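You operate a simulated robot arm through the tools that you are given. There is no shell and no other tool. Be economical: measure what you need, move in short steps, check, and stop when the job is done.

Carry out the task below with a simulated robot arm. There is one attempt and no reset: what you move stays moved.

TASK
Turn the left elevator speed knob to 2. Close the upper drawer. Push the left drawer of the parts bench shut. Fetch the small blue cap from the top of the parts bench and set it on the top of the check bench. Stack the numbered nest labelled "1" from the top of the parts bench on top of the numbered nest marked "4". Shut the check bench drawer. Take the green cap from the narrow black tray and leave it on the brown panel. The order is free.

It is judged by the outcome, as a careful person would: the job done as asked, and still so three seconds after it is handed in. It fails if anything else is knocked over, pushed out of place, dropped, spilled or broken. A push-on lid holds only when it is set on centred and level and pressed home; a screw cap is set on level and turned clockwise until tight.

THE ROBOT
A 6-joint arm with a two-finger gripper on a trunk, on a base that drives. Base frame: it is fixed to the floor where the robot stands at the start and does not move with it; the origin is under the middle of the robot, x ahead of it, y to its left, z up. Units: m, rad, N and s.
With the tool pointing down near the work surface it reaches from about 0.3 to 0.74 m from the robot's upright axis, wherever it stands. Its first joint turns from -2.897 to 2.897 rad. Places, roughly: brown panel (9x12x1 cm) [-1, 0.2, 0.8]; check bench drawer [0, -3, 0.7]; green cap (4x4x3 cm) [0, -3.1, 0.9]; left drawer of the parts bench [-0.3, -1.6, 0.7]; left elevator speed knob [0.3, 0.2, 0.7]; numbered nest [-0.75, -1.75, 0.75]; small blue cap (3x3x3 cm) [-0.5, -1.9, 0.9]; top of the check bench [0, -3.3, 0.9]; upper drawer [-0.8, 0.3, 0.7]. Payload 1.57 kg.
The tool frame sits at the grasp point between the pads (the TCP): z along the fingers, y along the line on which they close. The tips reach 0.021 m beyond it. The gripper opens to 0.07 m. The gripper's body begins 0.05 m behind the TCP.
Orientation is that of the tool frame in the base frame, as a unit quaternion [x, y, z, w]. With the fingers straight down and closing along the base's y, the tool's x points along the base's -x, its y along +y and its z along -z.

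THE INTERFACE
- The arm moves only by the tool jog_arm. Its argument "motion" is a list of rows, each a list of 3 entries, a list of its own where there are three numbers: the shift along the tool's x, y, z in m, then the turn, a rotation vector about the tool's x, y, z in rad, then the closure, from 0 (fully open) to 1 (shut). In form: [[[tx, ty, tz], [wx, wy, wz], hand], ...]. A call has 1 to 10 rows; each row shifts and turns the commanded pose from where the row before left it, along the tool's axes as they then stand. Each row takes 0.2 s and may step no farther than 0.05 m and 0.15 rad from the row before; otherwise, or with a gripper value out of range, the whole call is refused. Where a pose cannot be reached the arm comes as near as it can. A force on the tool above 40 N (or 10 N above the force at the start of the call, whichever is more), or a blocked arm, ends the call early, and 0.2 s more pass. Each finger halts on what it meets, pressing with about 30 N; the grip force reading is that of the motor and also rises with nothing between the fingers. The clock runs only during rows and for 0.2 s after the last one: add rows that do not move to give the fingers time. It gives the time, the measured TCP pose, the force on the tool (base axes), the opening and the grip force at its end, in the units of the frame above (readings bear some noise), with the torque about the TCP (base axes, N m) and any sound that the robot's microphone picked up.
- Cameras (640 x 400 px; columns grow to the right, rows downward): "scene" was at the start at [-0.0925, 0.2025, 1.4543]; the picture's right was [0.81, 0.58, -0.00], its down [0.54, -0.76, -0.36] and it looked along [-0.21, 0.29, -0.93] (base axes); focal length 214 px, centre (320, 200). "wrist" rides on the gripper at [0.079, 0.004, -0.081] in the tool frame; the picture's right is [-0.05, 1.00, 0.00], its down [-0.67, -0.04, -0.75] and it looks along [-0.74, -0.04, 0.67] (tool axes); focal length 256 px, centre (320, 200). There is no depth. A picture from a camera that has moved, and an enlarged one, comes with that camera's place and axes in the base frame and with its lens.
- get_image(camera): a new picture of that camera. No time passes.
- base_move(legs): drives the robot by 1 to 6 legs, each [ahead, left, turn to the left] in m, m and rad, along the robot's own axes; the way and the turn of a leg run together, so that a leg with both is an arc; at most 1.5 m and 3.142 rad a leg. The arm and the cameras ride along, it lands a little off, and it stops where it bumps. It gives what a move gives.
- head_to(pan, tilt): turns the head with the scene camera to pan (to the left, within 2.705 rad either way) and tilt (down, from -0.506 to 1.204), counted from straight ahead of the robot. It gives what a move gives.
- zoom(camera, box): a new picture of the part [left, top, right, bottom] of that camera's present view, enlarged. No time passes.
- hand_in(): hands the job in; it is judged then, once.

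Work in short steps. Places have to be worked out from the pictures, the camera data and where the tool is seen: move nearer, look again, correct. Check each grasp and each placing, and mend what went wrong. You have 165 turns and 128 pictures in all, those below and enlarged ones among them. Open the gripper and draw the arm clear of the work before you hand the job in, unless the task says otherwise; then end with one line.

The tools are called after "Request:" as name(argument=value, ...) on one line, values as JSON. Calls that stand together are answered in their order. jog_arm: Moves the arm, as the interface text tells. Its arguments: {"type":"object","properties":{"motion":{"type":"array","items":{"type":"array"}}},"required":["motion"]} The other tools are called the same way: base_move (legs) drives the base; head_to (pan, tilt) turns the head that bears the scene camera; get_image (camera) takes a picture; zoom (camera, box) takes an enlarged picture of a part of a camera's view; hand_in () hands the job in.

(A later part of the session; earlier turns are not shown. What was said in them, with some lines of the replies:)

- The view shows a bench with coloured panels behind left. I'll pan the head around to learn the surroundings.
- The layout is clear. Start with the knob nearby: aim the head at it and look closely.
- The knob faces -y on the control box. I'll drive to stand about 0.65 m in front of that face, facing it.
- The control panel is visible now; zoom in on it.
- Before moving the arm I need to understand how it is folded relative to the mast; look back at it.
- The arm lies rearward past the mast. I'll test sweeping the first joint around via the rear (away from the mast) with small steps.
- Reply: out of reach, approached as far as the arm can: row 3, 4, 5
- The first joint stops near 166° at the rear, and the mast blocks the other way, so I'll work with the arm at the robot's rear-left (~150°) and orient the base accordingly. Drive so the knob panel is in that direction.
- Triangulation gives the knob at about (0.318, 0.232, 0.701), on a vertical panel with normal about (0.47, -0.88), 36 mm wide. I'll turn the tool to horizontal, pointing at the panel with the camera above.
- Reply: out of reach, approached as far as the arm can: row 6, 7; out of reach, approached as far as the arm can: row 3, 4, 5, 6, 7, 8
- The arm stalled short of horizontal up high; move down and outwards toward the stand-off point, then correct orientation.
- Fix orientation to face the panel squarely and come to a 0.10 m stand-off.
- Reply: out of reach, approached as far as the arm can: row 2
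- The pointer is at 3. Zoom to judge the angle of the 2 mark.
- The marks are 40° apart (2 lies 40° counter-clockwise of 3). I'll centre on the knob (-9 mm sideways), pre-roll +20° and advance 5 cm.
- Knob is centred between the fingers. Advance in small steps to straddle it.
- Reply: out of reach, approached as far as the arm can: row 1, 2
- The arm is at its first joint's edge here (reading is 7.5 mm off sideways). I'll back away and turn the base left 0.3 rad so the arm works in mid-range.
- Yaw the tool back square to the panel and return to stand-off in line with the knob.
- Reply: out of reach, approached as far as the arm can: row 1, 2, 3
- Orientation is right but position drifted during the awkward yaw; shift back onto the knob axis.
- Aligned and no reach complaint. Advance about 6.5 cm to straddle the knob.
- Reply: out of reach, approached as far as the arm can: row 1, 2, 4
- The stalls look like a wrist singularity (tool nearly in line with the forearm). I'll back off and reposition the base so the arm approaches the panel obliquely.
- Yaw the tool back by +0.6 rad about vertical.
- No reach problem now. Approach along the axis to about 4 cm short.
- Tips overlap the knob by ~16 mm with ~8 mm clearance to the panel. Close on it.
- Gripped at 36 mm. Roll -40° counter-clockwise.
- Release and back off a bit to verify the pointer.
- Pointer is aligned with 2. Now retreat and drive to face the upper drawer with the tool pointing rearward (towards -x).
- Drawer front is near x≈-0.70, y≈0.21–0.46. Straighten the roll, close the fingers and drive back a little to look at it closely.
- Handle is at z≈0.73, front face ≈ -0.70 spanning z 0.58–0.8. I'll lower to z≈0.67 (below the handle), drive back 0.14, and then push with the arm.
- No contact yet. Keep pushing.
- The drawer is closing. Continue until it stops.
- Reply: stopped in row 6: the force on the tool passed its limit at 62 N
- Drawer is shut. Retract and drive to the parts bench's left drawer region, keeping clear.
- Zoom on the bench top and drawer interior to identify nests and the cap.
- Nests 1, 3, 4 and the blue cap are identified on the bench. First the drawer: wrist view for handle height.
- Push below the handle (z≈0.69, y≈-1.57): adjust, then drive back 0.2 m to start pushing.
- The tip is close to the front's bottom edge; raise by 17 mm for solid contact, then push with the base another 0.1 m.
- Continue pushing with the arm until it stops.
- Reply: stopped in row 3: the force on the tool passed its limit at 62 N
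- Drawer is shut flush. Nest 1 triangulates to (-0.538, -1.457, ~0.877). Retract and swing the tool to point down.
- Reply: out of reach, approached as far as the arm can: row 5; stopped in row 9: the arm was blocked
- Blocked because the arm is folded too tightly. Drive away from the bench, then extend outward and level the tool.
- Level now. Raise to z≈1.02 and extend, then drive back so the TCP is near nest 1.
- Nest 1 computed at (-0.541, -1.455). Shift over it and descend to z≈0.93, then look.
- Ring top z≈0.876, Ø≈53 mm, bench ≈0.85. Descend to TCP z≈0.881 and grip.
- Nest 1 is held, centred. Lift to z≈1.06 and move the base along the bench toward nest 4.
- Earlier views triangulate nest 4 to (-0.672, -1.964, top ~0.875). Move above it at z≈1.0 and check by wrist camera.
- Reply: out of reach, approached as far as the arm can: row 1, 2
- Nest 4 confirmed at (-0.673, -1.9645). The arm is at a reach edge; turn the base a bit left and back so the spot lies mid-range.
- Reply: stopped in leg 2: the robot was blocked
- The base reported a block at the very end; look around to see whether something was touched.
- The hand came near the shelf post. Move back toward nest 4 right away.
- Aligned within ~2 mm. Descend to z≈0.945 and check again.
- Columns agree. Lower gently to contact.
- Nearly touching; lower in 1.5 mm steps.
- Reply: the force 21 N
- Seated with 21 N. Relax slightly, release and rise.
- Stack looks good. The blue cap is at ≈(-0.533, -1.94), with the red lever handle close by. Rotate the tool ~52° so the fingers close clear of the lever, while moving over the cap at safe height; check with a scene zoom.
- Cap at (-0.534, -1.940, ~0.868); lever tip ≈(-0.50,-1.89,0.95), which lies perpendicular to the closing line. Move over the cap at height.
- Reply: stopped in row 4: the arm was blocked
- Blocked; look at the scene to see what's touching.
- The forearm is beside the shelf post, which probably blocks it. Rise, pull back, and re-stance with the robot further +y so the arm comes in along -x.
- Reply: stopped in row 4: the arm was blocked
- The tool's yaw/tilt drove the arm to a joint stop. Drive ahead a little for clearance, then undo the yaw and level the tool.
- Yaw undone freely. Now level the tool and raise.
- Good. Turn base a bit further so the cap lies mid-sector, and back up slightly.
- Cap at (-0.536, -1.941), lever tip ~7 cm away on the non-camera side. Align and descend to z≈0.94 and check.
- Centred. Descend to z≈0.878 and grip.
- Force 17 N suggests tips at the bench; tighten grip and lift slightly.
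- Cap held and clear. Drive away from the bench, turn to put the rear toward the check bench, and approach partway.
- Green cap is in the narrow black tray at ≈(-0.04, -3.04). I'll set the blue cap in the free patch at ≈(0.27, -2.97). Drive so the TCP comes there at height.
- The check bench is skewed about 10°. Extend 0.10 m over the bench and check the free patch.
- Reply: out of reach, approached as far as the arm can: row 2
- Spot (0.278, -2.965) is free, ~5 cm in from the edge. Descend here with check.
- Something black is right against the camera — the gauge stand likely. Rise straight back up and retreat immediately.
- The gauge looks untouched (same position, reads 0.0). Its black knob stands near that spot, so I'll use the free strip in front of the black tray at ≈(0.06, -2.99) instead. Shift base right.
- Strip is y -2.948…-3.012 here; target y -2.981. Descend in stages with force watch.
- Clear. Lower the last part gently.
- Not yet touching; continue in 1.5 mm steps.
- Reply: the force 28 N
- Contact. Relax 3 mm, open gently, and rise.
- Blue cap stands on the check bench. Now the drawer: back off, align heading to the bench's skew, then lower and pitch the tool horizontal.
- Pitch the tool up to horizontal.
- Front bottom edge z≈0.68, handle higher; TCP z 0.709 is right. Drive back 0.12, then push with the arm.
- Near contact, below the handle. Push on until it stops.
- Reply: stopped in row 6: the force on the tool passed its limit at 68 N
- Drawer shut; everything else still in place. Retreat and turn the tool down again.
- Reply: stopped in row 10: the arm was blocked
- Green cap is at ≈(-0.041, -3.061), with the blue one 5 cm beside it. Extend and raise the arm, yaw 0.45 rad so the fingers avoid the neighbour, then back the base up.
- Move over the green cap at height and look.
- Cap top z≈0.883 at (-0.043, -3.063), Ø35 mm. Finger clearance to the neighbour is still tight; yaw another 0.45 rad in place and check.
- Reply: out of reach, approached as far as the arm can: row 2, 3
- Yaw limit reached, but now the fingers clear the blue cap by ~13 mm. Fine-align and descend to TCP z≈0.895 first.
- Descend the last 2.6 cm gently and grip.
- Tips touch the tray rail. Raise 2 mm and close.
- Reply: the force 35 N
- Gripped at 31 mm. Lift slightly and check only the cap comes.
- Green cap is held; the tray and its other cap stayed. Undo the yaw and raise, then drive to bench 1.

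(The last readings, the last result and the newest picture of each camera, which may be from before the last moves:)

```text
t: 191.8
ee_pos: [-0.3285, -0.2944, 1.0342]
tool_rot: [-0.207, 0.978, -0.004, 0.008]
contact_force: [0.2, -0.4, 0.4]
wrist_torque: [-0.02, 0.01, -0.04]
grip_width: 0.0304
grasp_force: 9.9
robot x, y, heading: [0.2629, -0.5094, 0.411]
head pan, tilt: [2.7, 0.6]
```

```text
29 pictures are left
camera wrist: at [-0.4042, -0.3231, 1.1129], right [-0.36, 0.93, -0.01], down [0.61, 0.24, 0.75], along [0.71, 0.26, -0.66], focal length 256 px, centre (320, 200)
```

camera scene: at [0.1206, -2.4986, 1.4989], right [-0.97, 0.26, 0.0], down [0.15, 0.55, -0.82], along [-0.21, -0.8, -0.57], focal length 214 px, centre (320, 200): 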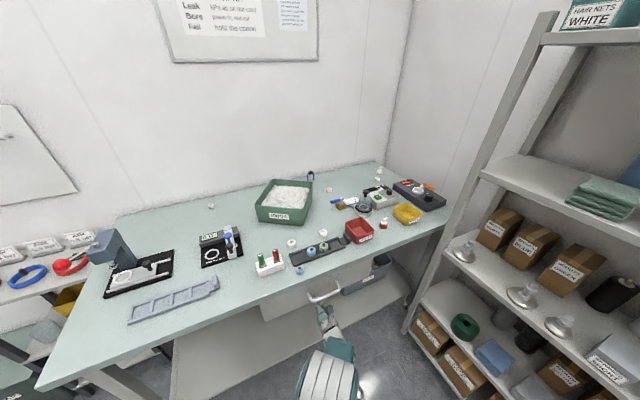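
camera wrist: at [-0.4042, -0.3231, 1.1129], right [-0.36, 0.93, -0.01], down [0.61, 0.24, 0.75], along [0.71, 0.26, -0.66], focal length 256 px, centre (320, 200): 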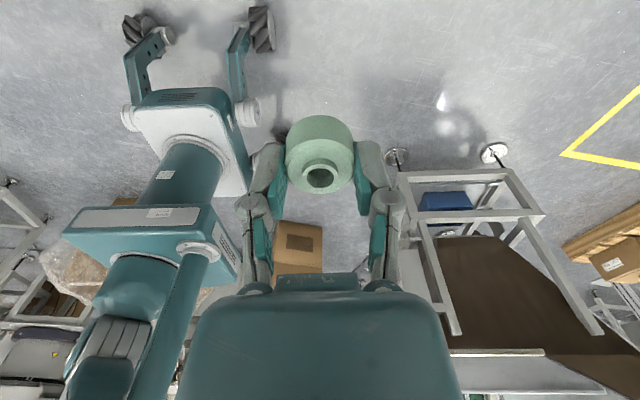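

Still held. Move toward bench 1 in two legs and look with the scene camera.

Request:
base_move(legs=[[-0.3, 0, 0], [0, 0.75, 0]])

Request:
head_to(pan=2.5, tilt=0.9)

Request:
get_image(camera="scene")

```text
t: 197.4
ee_pos: [-0.8939, 0.2622, 1.0351]
tool_rot: [-0.204, 0.979, -0.002, 0.007]
contact_force: [0.4, 0.6, 0.5]
wrist_torque: [-0.01, -0.03, 0.0]
grip_width: 0.0302
grasp_force: 9.9
robot x, y, heading: [-0.3002, 0.041, 0.405]
head pan, tilt: [2.7, 0.6]
```

```text
t: 198.2
ee_pos: [-0.8928, 0.2624, 1.0353]
tool_rot: [-0.205, 0.979, -0.002, 0.008]
contact_force: [-1.3, -0.5, -0.3]
wrist_torque: [0.02, -0.02, 0.03]
grip_width: 0.0303
grasp_force: 9.9
robot x, y, heading: [-0.3012, 0.0442, 0.404]
head pan, tilt: [2.499, 0.901]
```

```text
28 pictures are left
camera scene: at [-0.4936, 0.183, 1.4739], right [0.23, 0.97, 0.0], down [0.76, -0.18, -0.62], along [-0.6, 0.14, -0.78], focal length 214 px, centre (320, 200)
```

scene: 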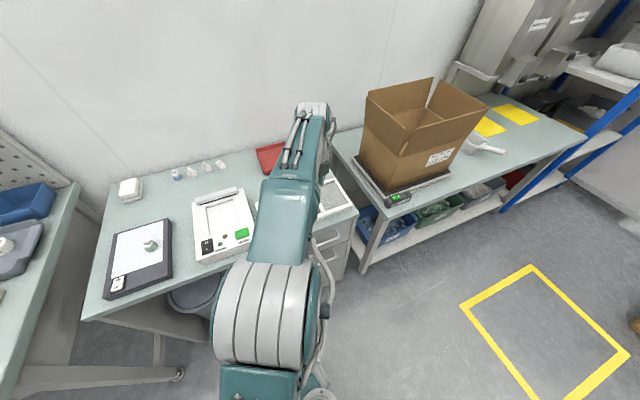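

Request:
base_move(legs=[[-0.08, 0.06, 0]])

Request:
get_image(camera="wrist")

```text
t: 199.4
ee_pos: [-0.9853, 0.2769, 1.0379]
tool_rot: [-0.205, 0.979, 0.002, 0.007]
contact_force: [0.4, -0.1, -0.1]
wrist_torque: [0.03, 0.03, -0.02]
grip_width: 0.0304
grasp_force: 10.3
robot x, y, heading: [-0.3988, 0.0644, 0.409]
head pan, tilt: [2.499, 0.901]
```

```text
27 pictures are left
camera wrist: at [-1.0614, 0.2476, 1.1174], right [-0.35, 0.94, 0.0], down [0.61, 0.23, 0.75], along [0.71, 0.27, -0.66], focal length 256 px, centre (320, 200)
```

wrist: 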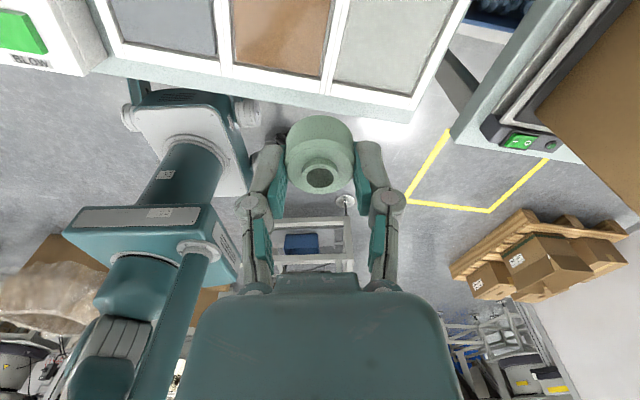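

Brown panel's front edge is about x≈-0.949, y≈0.247; centre ≈(-1.01, 0.247). Move over it, lower a bit, look.

Request:
jog_arm(motion=[[[0.035, -0.0175, 0], [0, 0, 0], 0.7], [[0.01, 0, 0.03], [0, 0, 0], 0.7], [[0, 0, 0.03], [0, 0, 0], 0.7]])

Request:
get_image(camera="wrist")

```text
t: 200.2
ee_pos: [-1.0221, 0.2494, 0.9742]
tool_rot: [-0.205, 0.979, -0.003, 0.008]
contact_force: [-0.2, 0.2, 0.1]
wrist_torque: [0.0, 0.02, 0.02]
grip_width: 0.0302
grasp_force: 9.5
robot x, y, heading: [-0.3975, 0.0622, 0.405]
head pan, tilt: [2.499, 0.901]
```

```text
26 pictures are left
camera wrist: at [-1.0985, 0.2216, 1.0532], right [-0.35, 0.94, -0.01], down [0.61, 0.24, 0.75], along [0.71, 0.26, -0.66], focal length 256 px, centre (320, 200)
```

wrist: 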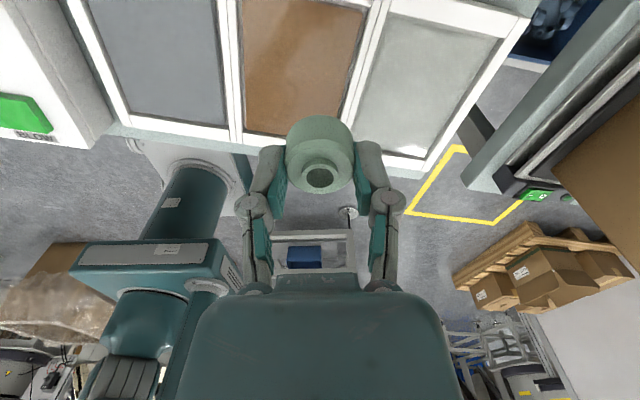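

Panel centre works out to ≈(-0.993, 0.234) at z≈0.82–0.84. Align and descend to z≈0.90.

Request:
jog_arm(motion=[[[-0.0204, -0.0258, 0], [0, 0, 0], 0.7], [[0, 0, 0.04], [0, 0, 0], 0.7], [[0, 0, 0.034], [0, 0, 0], 0.7]])

Request:
get_image(camera="wrist")

```text
t: 201.0
ee_pos: [-0.9929, 0.2367, 0.9003]
tool_rot: [-0.206, 0.979, -0.004, 0.008]
contact_force: [0.1, 0.5, 0.1]
wrist_torque: [-0.03, -0.01, 0.01]
grip_width: 0.0303
grasp_force: 10.0
robot x, y, heading: [-0.3977, 0.0663, 0.413]
head pan, tilt: [2.499, 0.901]
```

```text
25 pictures are left
camera wrist: at [-1.069, 0.2096, 0.98], right [-0.35, 0.94, -0.01], down [0.61, 0.24, 0.75], along [0.71, 0.26, -0.66], focal length 256 px, centre (320, 200)
```

wrist: 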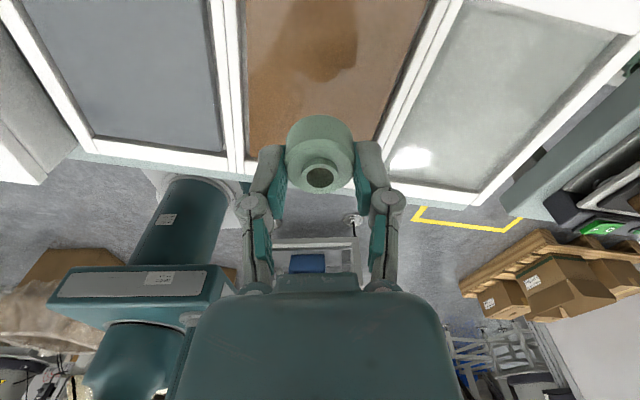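

Panel top refined to z≈0.81; we're centred. Descend gently.

Request:
jog_arm(motion=[[[0, 0, 0.025], [0, 0, 0], 0.7], [[0, 0, 0.015], [0, 0, 0], 0.7], [[0, 0, 0.004], [0, 0, 0], 0.7]])

Request:
zoom(camera="wrist", box=[200, 30, 440, 230])

```text
t: 201.8
ee_pos: [-0.9915, 0.2349, 0.8576]
tool_rot: [-0.205, 0.979, -0.002, 0.008]
contact_force: [-0.7, -0.1, 0.3]
wrist_torque: [-0.02, 0.02, -0.03]
grip_width: 0.0301
grasp_force: 9.9
robot x, y, heading: [-0.3957, 0.0665, 0.412]
head pan, tilt: [2.499, 0.901]
```

```text
2.00 times, centred on (320, 130) of wrist
camera zoom: at [-1.0672, 0.2076, 0.9364], right [-0.35, 0.94, -0.01], down [0.61, 0.24, 0.75], along [0.71, 0.26, -0.66], focal length 512 px, centre (320, 340)
```

zoom: 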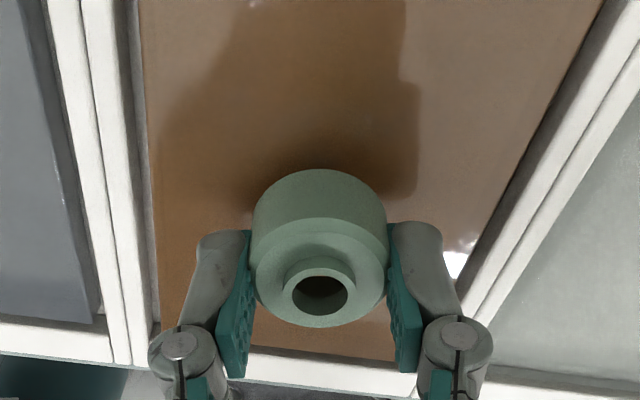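

Over the panel, a little above it. Continue in small steps until contact.

Request:
jog_arm(motion=[[[0, 0, 0.004], [0, 0, 0], 0.7], [[0, 0, 0.003], [0, 0, 0], 0.7]])

Request:
jog_arm(motion=[[[0, 0, 0.003], [0, 0, 0], 0.7]])

Request:
jog_arm(motion=[[[0, 0, 0.002], [0, 0, 0], 0.7]])

```text
t: 202.4
ee_pos: [-0.9912, 0.2339, 0.8508]
tool_rot: [-0.205, 0.979, -0.002, 0.007]
contact_force: [0.2, 0.3, 0.4]
wrist_torque: [-0.01, 0.01, 0.0]
grip_width: 0.0301
grasp_force: 10.5
robot x, y, heading: [-0.397, 0.0621, 0.408]
head pan, tilt: [2.499, 0.901]
```

```text
t: 202.8
ee_pos: [-0.9911, 0.2336, 0.848]
tool_rot: [-0.206, 0.979, -0.002, 0.008]
contact_force: [-0.4, 0.2, 0.4]
wrist_torque: [-0.02, 0.0, -0.01]
grip_width: 0.0304
grasp_force: 9.8
robot x, y, heading: [-0.3979, 0.0658, 0.406]
head pan, tilt: [2.499, 0.901]
```

```text
t: 203.2
ee_pos: [-0.9919, 0.2332, 0.8458]
tool_rot: [-0.206, 0.979, -0.002, 0.006]
contact_force: [0.8, -0.5, 7.8]
wrist_torque: [-0.05, 0.05, 0.03]
grip_width: 0.0304
grasp_force: 9.9
robot x, y, heading: [-0.3978, 0.0669, 0.408]
head pan, tilt: [2.499, 0.901]
```

Contact at 8 N. Release and rise.

Request:
jog_arm(motion=[[[0, 0, 0], [0, 0, 0], 0.4], [[0, 0, 0], [0, 0, 0], 0.25], [[0, 0, -0.02], [0, 0, 0], 0.25], [[0, 0, -0.04], [0, 0, 0], 0.25], [[0, 0, -0.04], [0, 0, 0], 0.25]])

Request:
get_image(camera="wrist")

```text
t: 204.4
ee_pos: [-0.9916, 0.2318, 0.946]
tool_rot: [-0.205, 0.979, -0.002, 0.007]
contact_force: [0.1, 0.5, -0.1]
wrist_torque: [0.02, 0.01, 0.0]
grip_width: 0.0525
grasp_force: 0.1
robot x, y, heading: [-0.3969, 0.0643, 0.405]
head pan, tilt: [2.499, 0.901]
```

```text
23 pictures are left
camera wrist: at [-1.0677, 0.2037, 1.0251], right [-0.35, 0.94, -0.01], down [0.61, 0.24, 0.75], along [0.71, 0.26, -0.66], focal length 256 px, centre (320, 200)
```

wrist: 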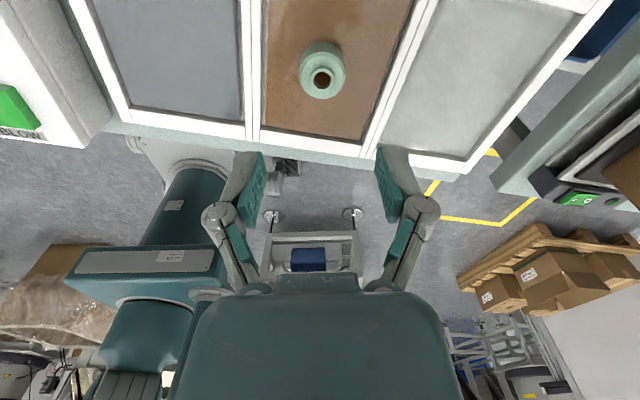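

Green cap stands on the brown panel. Raise, drive clear, and do a final visual check.

Request:
jog_arm(motion=[[[0, 0, -0.04], [0, 0, 0], 0], [[0, 0, -0.04], [0, 0, 0], 0]])

Request:
base_move(legs=[[0.35, -0.25, 0]])

Request:
head_to(pan=2.6, tilt=0.7)

Request:
zoom(camera="scene", box=[120, 100, 440, 320])

Request:
head_to(pan=-2.6, tilt=0.5)

Request:
get_image(camera="scene")

```text
t: 205.0
ee_pos: [-0.9924, 0.2326, 1.0256]
tool_rot: [-0.206, 0.979, -0.003, 0.008]
contact_force: [-0.4, 0.6, 0.5]
wrist_torque: [-0.01, -0.02, 0.01]
grip_width: 0.0702
grasp_force: 0.0
robot x, y, heading: [-0.3984, 0.0639, 0.404]
head pan, tilt: [2.499, 0.901]
```

```text
t: 207.6
ee_pos: [-0.5721, 0.1372, 1.025]
tool_rot: [-0.209, 0.978, -0.003, 0.007]
contact_force: [-0.5, 0.3, -0.2]
wrist_torque: [-0.01, 0.02, 0.02]
grip_width: 0.0699
grasp_force: 0.0
robot x, y, heading: [0.0265, -0.027, 0.412]
head pan, tilt: [2.499, 0.901]
```

```text
t: 208.3
ee_pos: [-0.5711, 0.1344, 1.0268]
tool_rot: [-0.209, 0.978, -0.001, 0.007]
contact_force: [0.6, -0.5, 0.5]
wrist_torque: [0.02, 0.05, 0.02]
grip_width: 0.0699
grasp_force: 0.2
robot x, y, heading: [0.0262, -0.0276, 0.413]
head pan, tilt: [2.601, 0.7]
```

```text
1.82 times, centred on (280, 210) of scene
camera zoom: at [-0.1784, 0.1042, 1.4898], right [0.13, 0.99, 0.0], down [0.64, -0.08, -0.76], along [-0.76, 0.09, -0.65], focal length 390 px, centre (393, 182)
```

zoom: 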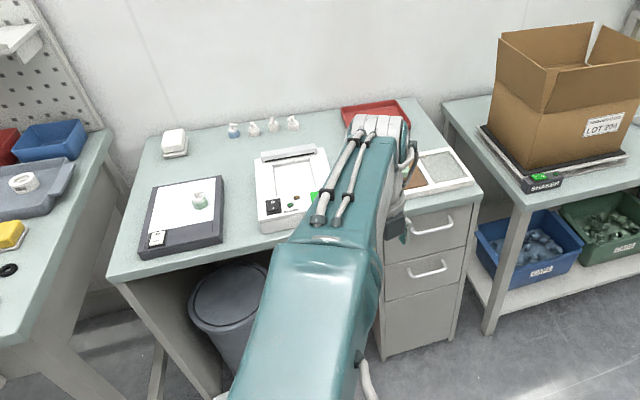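

```text
t: 212.4
ee_pos: [-0.5702, 0.1323, 1.0267]
tool_rot: [-0.209, 0.978, -0.001, 0.007]
contact_force: [0.1, 0.2, 0.3]
wrist_torque: [-0.02, 0.01, 0.03]
grip_width: 0.07
grasp_force: 0.1
robot x, y, heading: [0.0276, -0.0305, 0.412]
head pan, tilt: [-2.601, 0.499]
```

```text
21 pictures are left
camera scene: at [-0.146, 0.0177, 1.5079], right [-0.82, 0.58, 0.0], down [0.28, 0.39, -0.88], along [-0.5, -0.72, -0.48], focal length 214 px, centre (320, 200)
```

scene: 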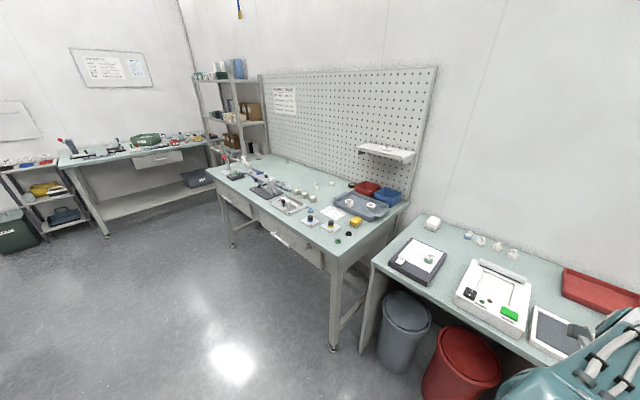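

Check the stack, check bench and the knob by zooms.

Request:
zoom(camera="scene", box=[200, 130, 330, 210])

Request:
zoom(camera="scene", box=[60, 110, 220, 210])

Request:
head_to(pan=0.3, tilt=1.0)

Request:
get_image(camera="scene")

```text
4.92 times, centred on (265, 170) of scene
camera zoom: at [-0.146, 0.0177, 1.5079], right [-0.82, 0.58, 0.0], down [0.28, 0.39, -0.88], along [-0.5, -0.72, -0.48], focal length 1056 px, centre (591, 348)
```

zoom: 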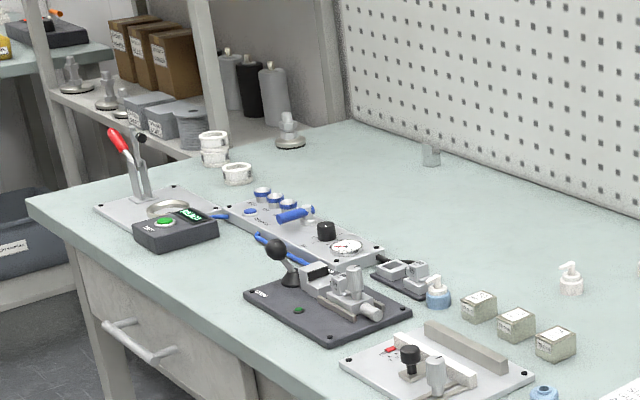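

```text
4.00 times, centred on (140, 160) of scene
camera zoom: at [-0.146, 0.0177, 1.5079], right [-0.82, 0.58, 0.0], down [0.28, 0.39, -0.88], along [-0.5, -0.72, -0.48], focal length 858 px, centre (1040, 360)
```

zoom: 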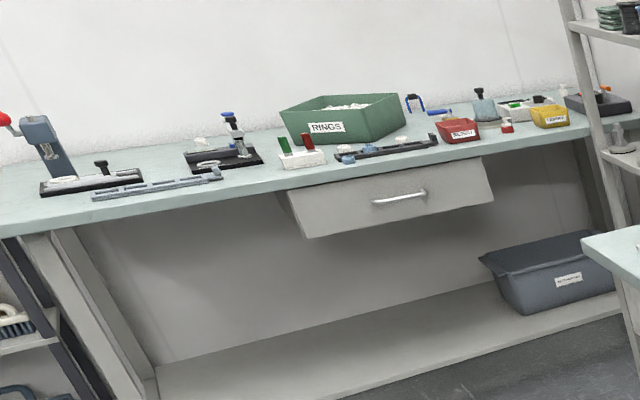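

```text
t: 214.9
ee_pos: [-0.5709, 0.1336, 1.0258]
tool_rot: [-0.208, 0.978, -0.001, 0.008]
contact_force: [0.0, -0.5, 0.0]
wrist_torque: [0.05, -0.04, 0.01]
grip_width: 0.0702
grasp_force: 0.1
robot x, y, heading: [0.0286, -0.0272, 0.415]
head pan, tilt: [0.3, 1.0]
```

```text
18 pictures are left
camera scene: at [-0.0408, 0.1377, 1.4669], right [0.66, -0.76, 0.0], down [-0.63, -0.55, -0.54], along [0.41, 0.35, -0.84], focal length 214 px, centre (320, 200)
```

scene: 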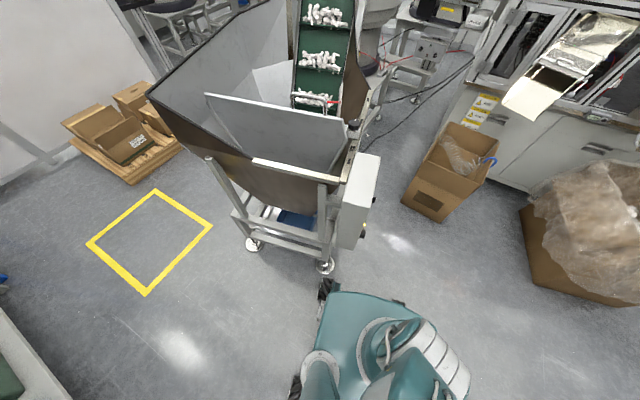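

All checks look right: the stack is upright, the drawers are shut, the caps are placed and the lever is undisturbed. The gripper is open and clear, so I'm handing in.

Request:
hand_in()

```text
The job is handed in.
```

All seven parts of the job are done and handed in: the left speed knob is on 2, all three drawers are shut, nest "1" is stacked on nest "4", the small blue cap is on the check bench, and the green cap is on the brown panel.
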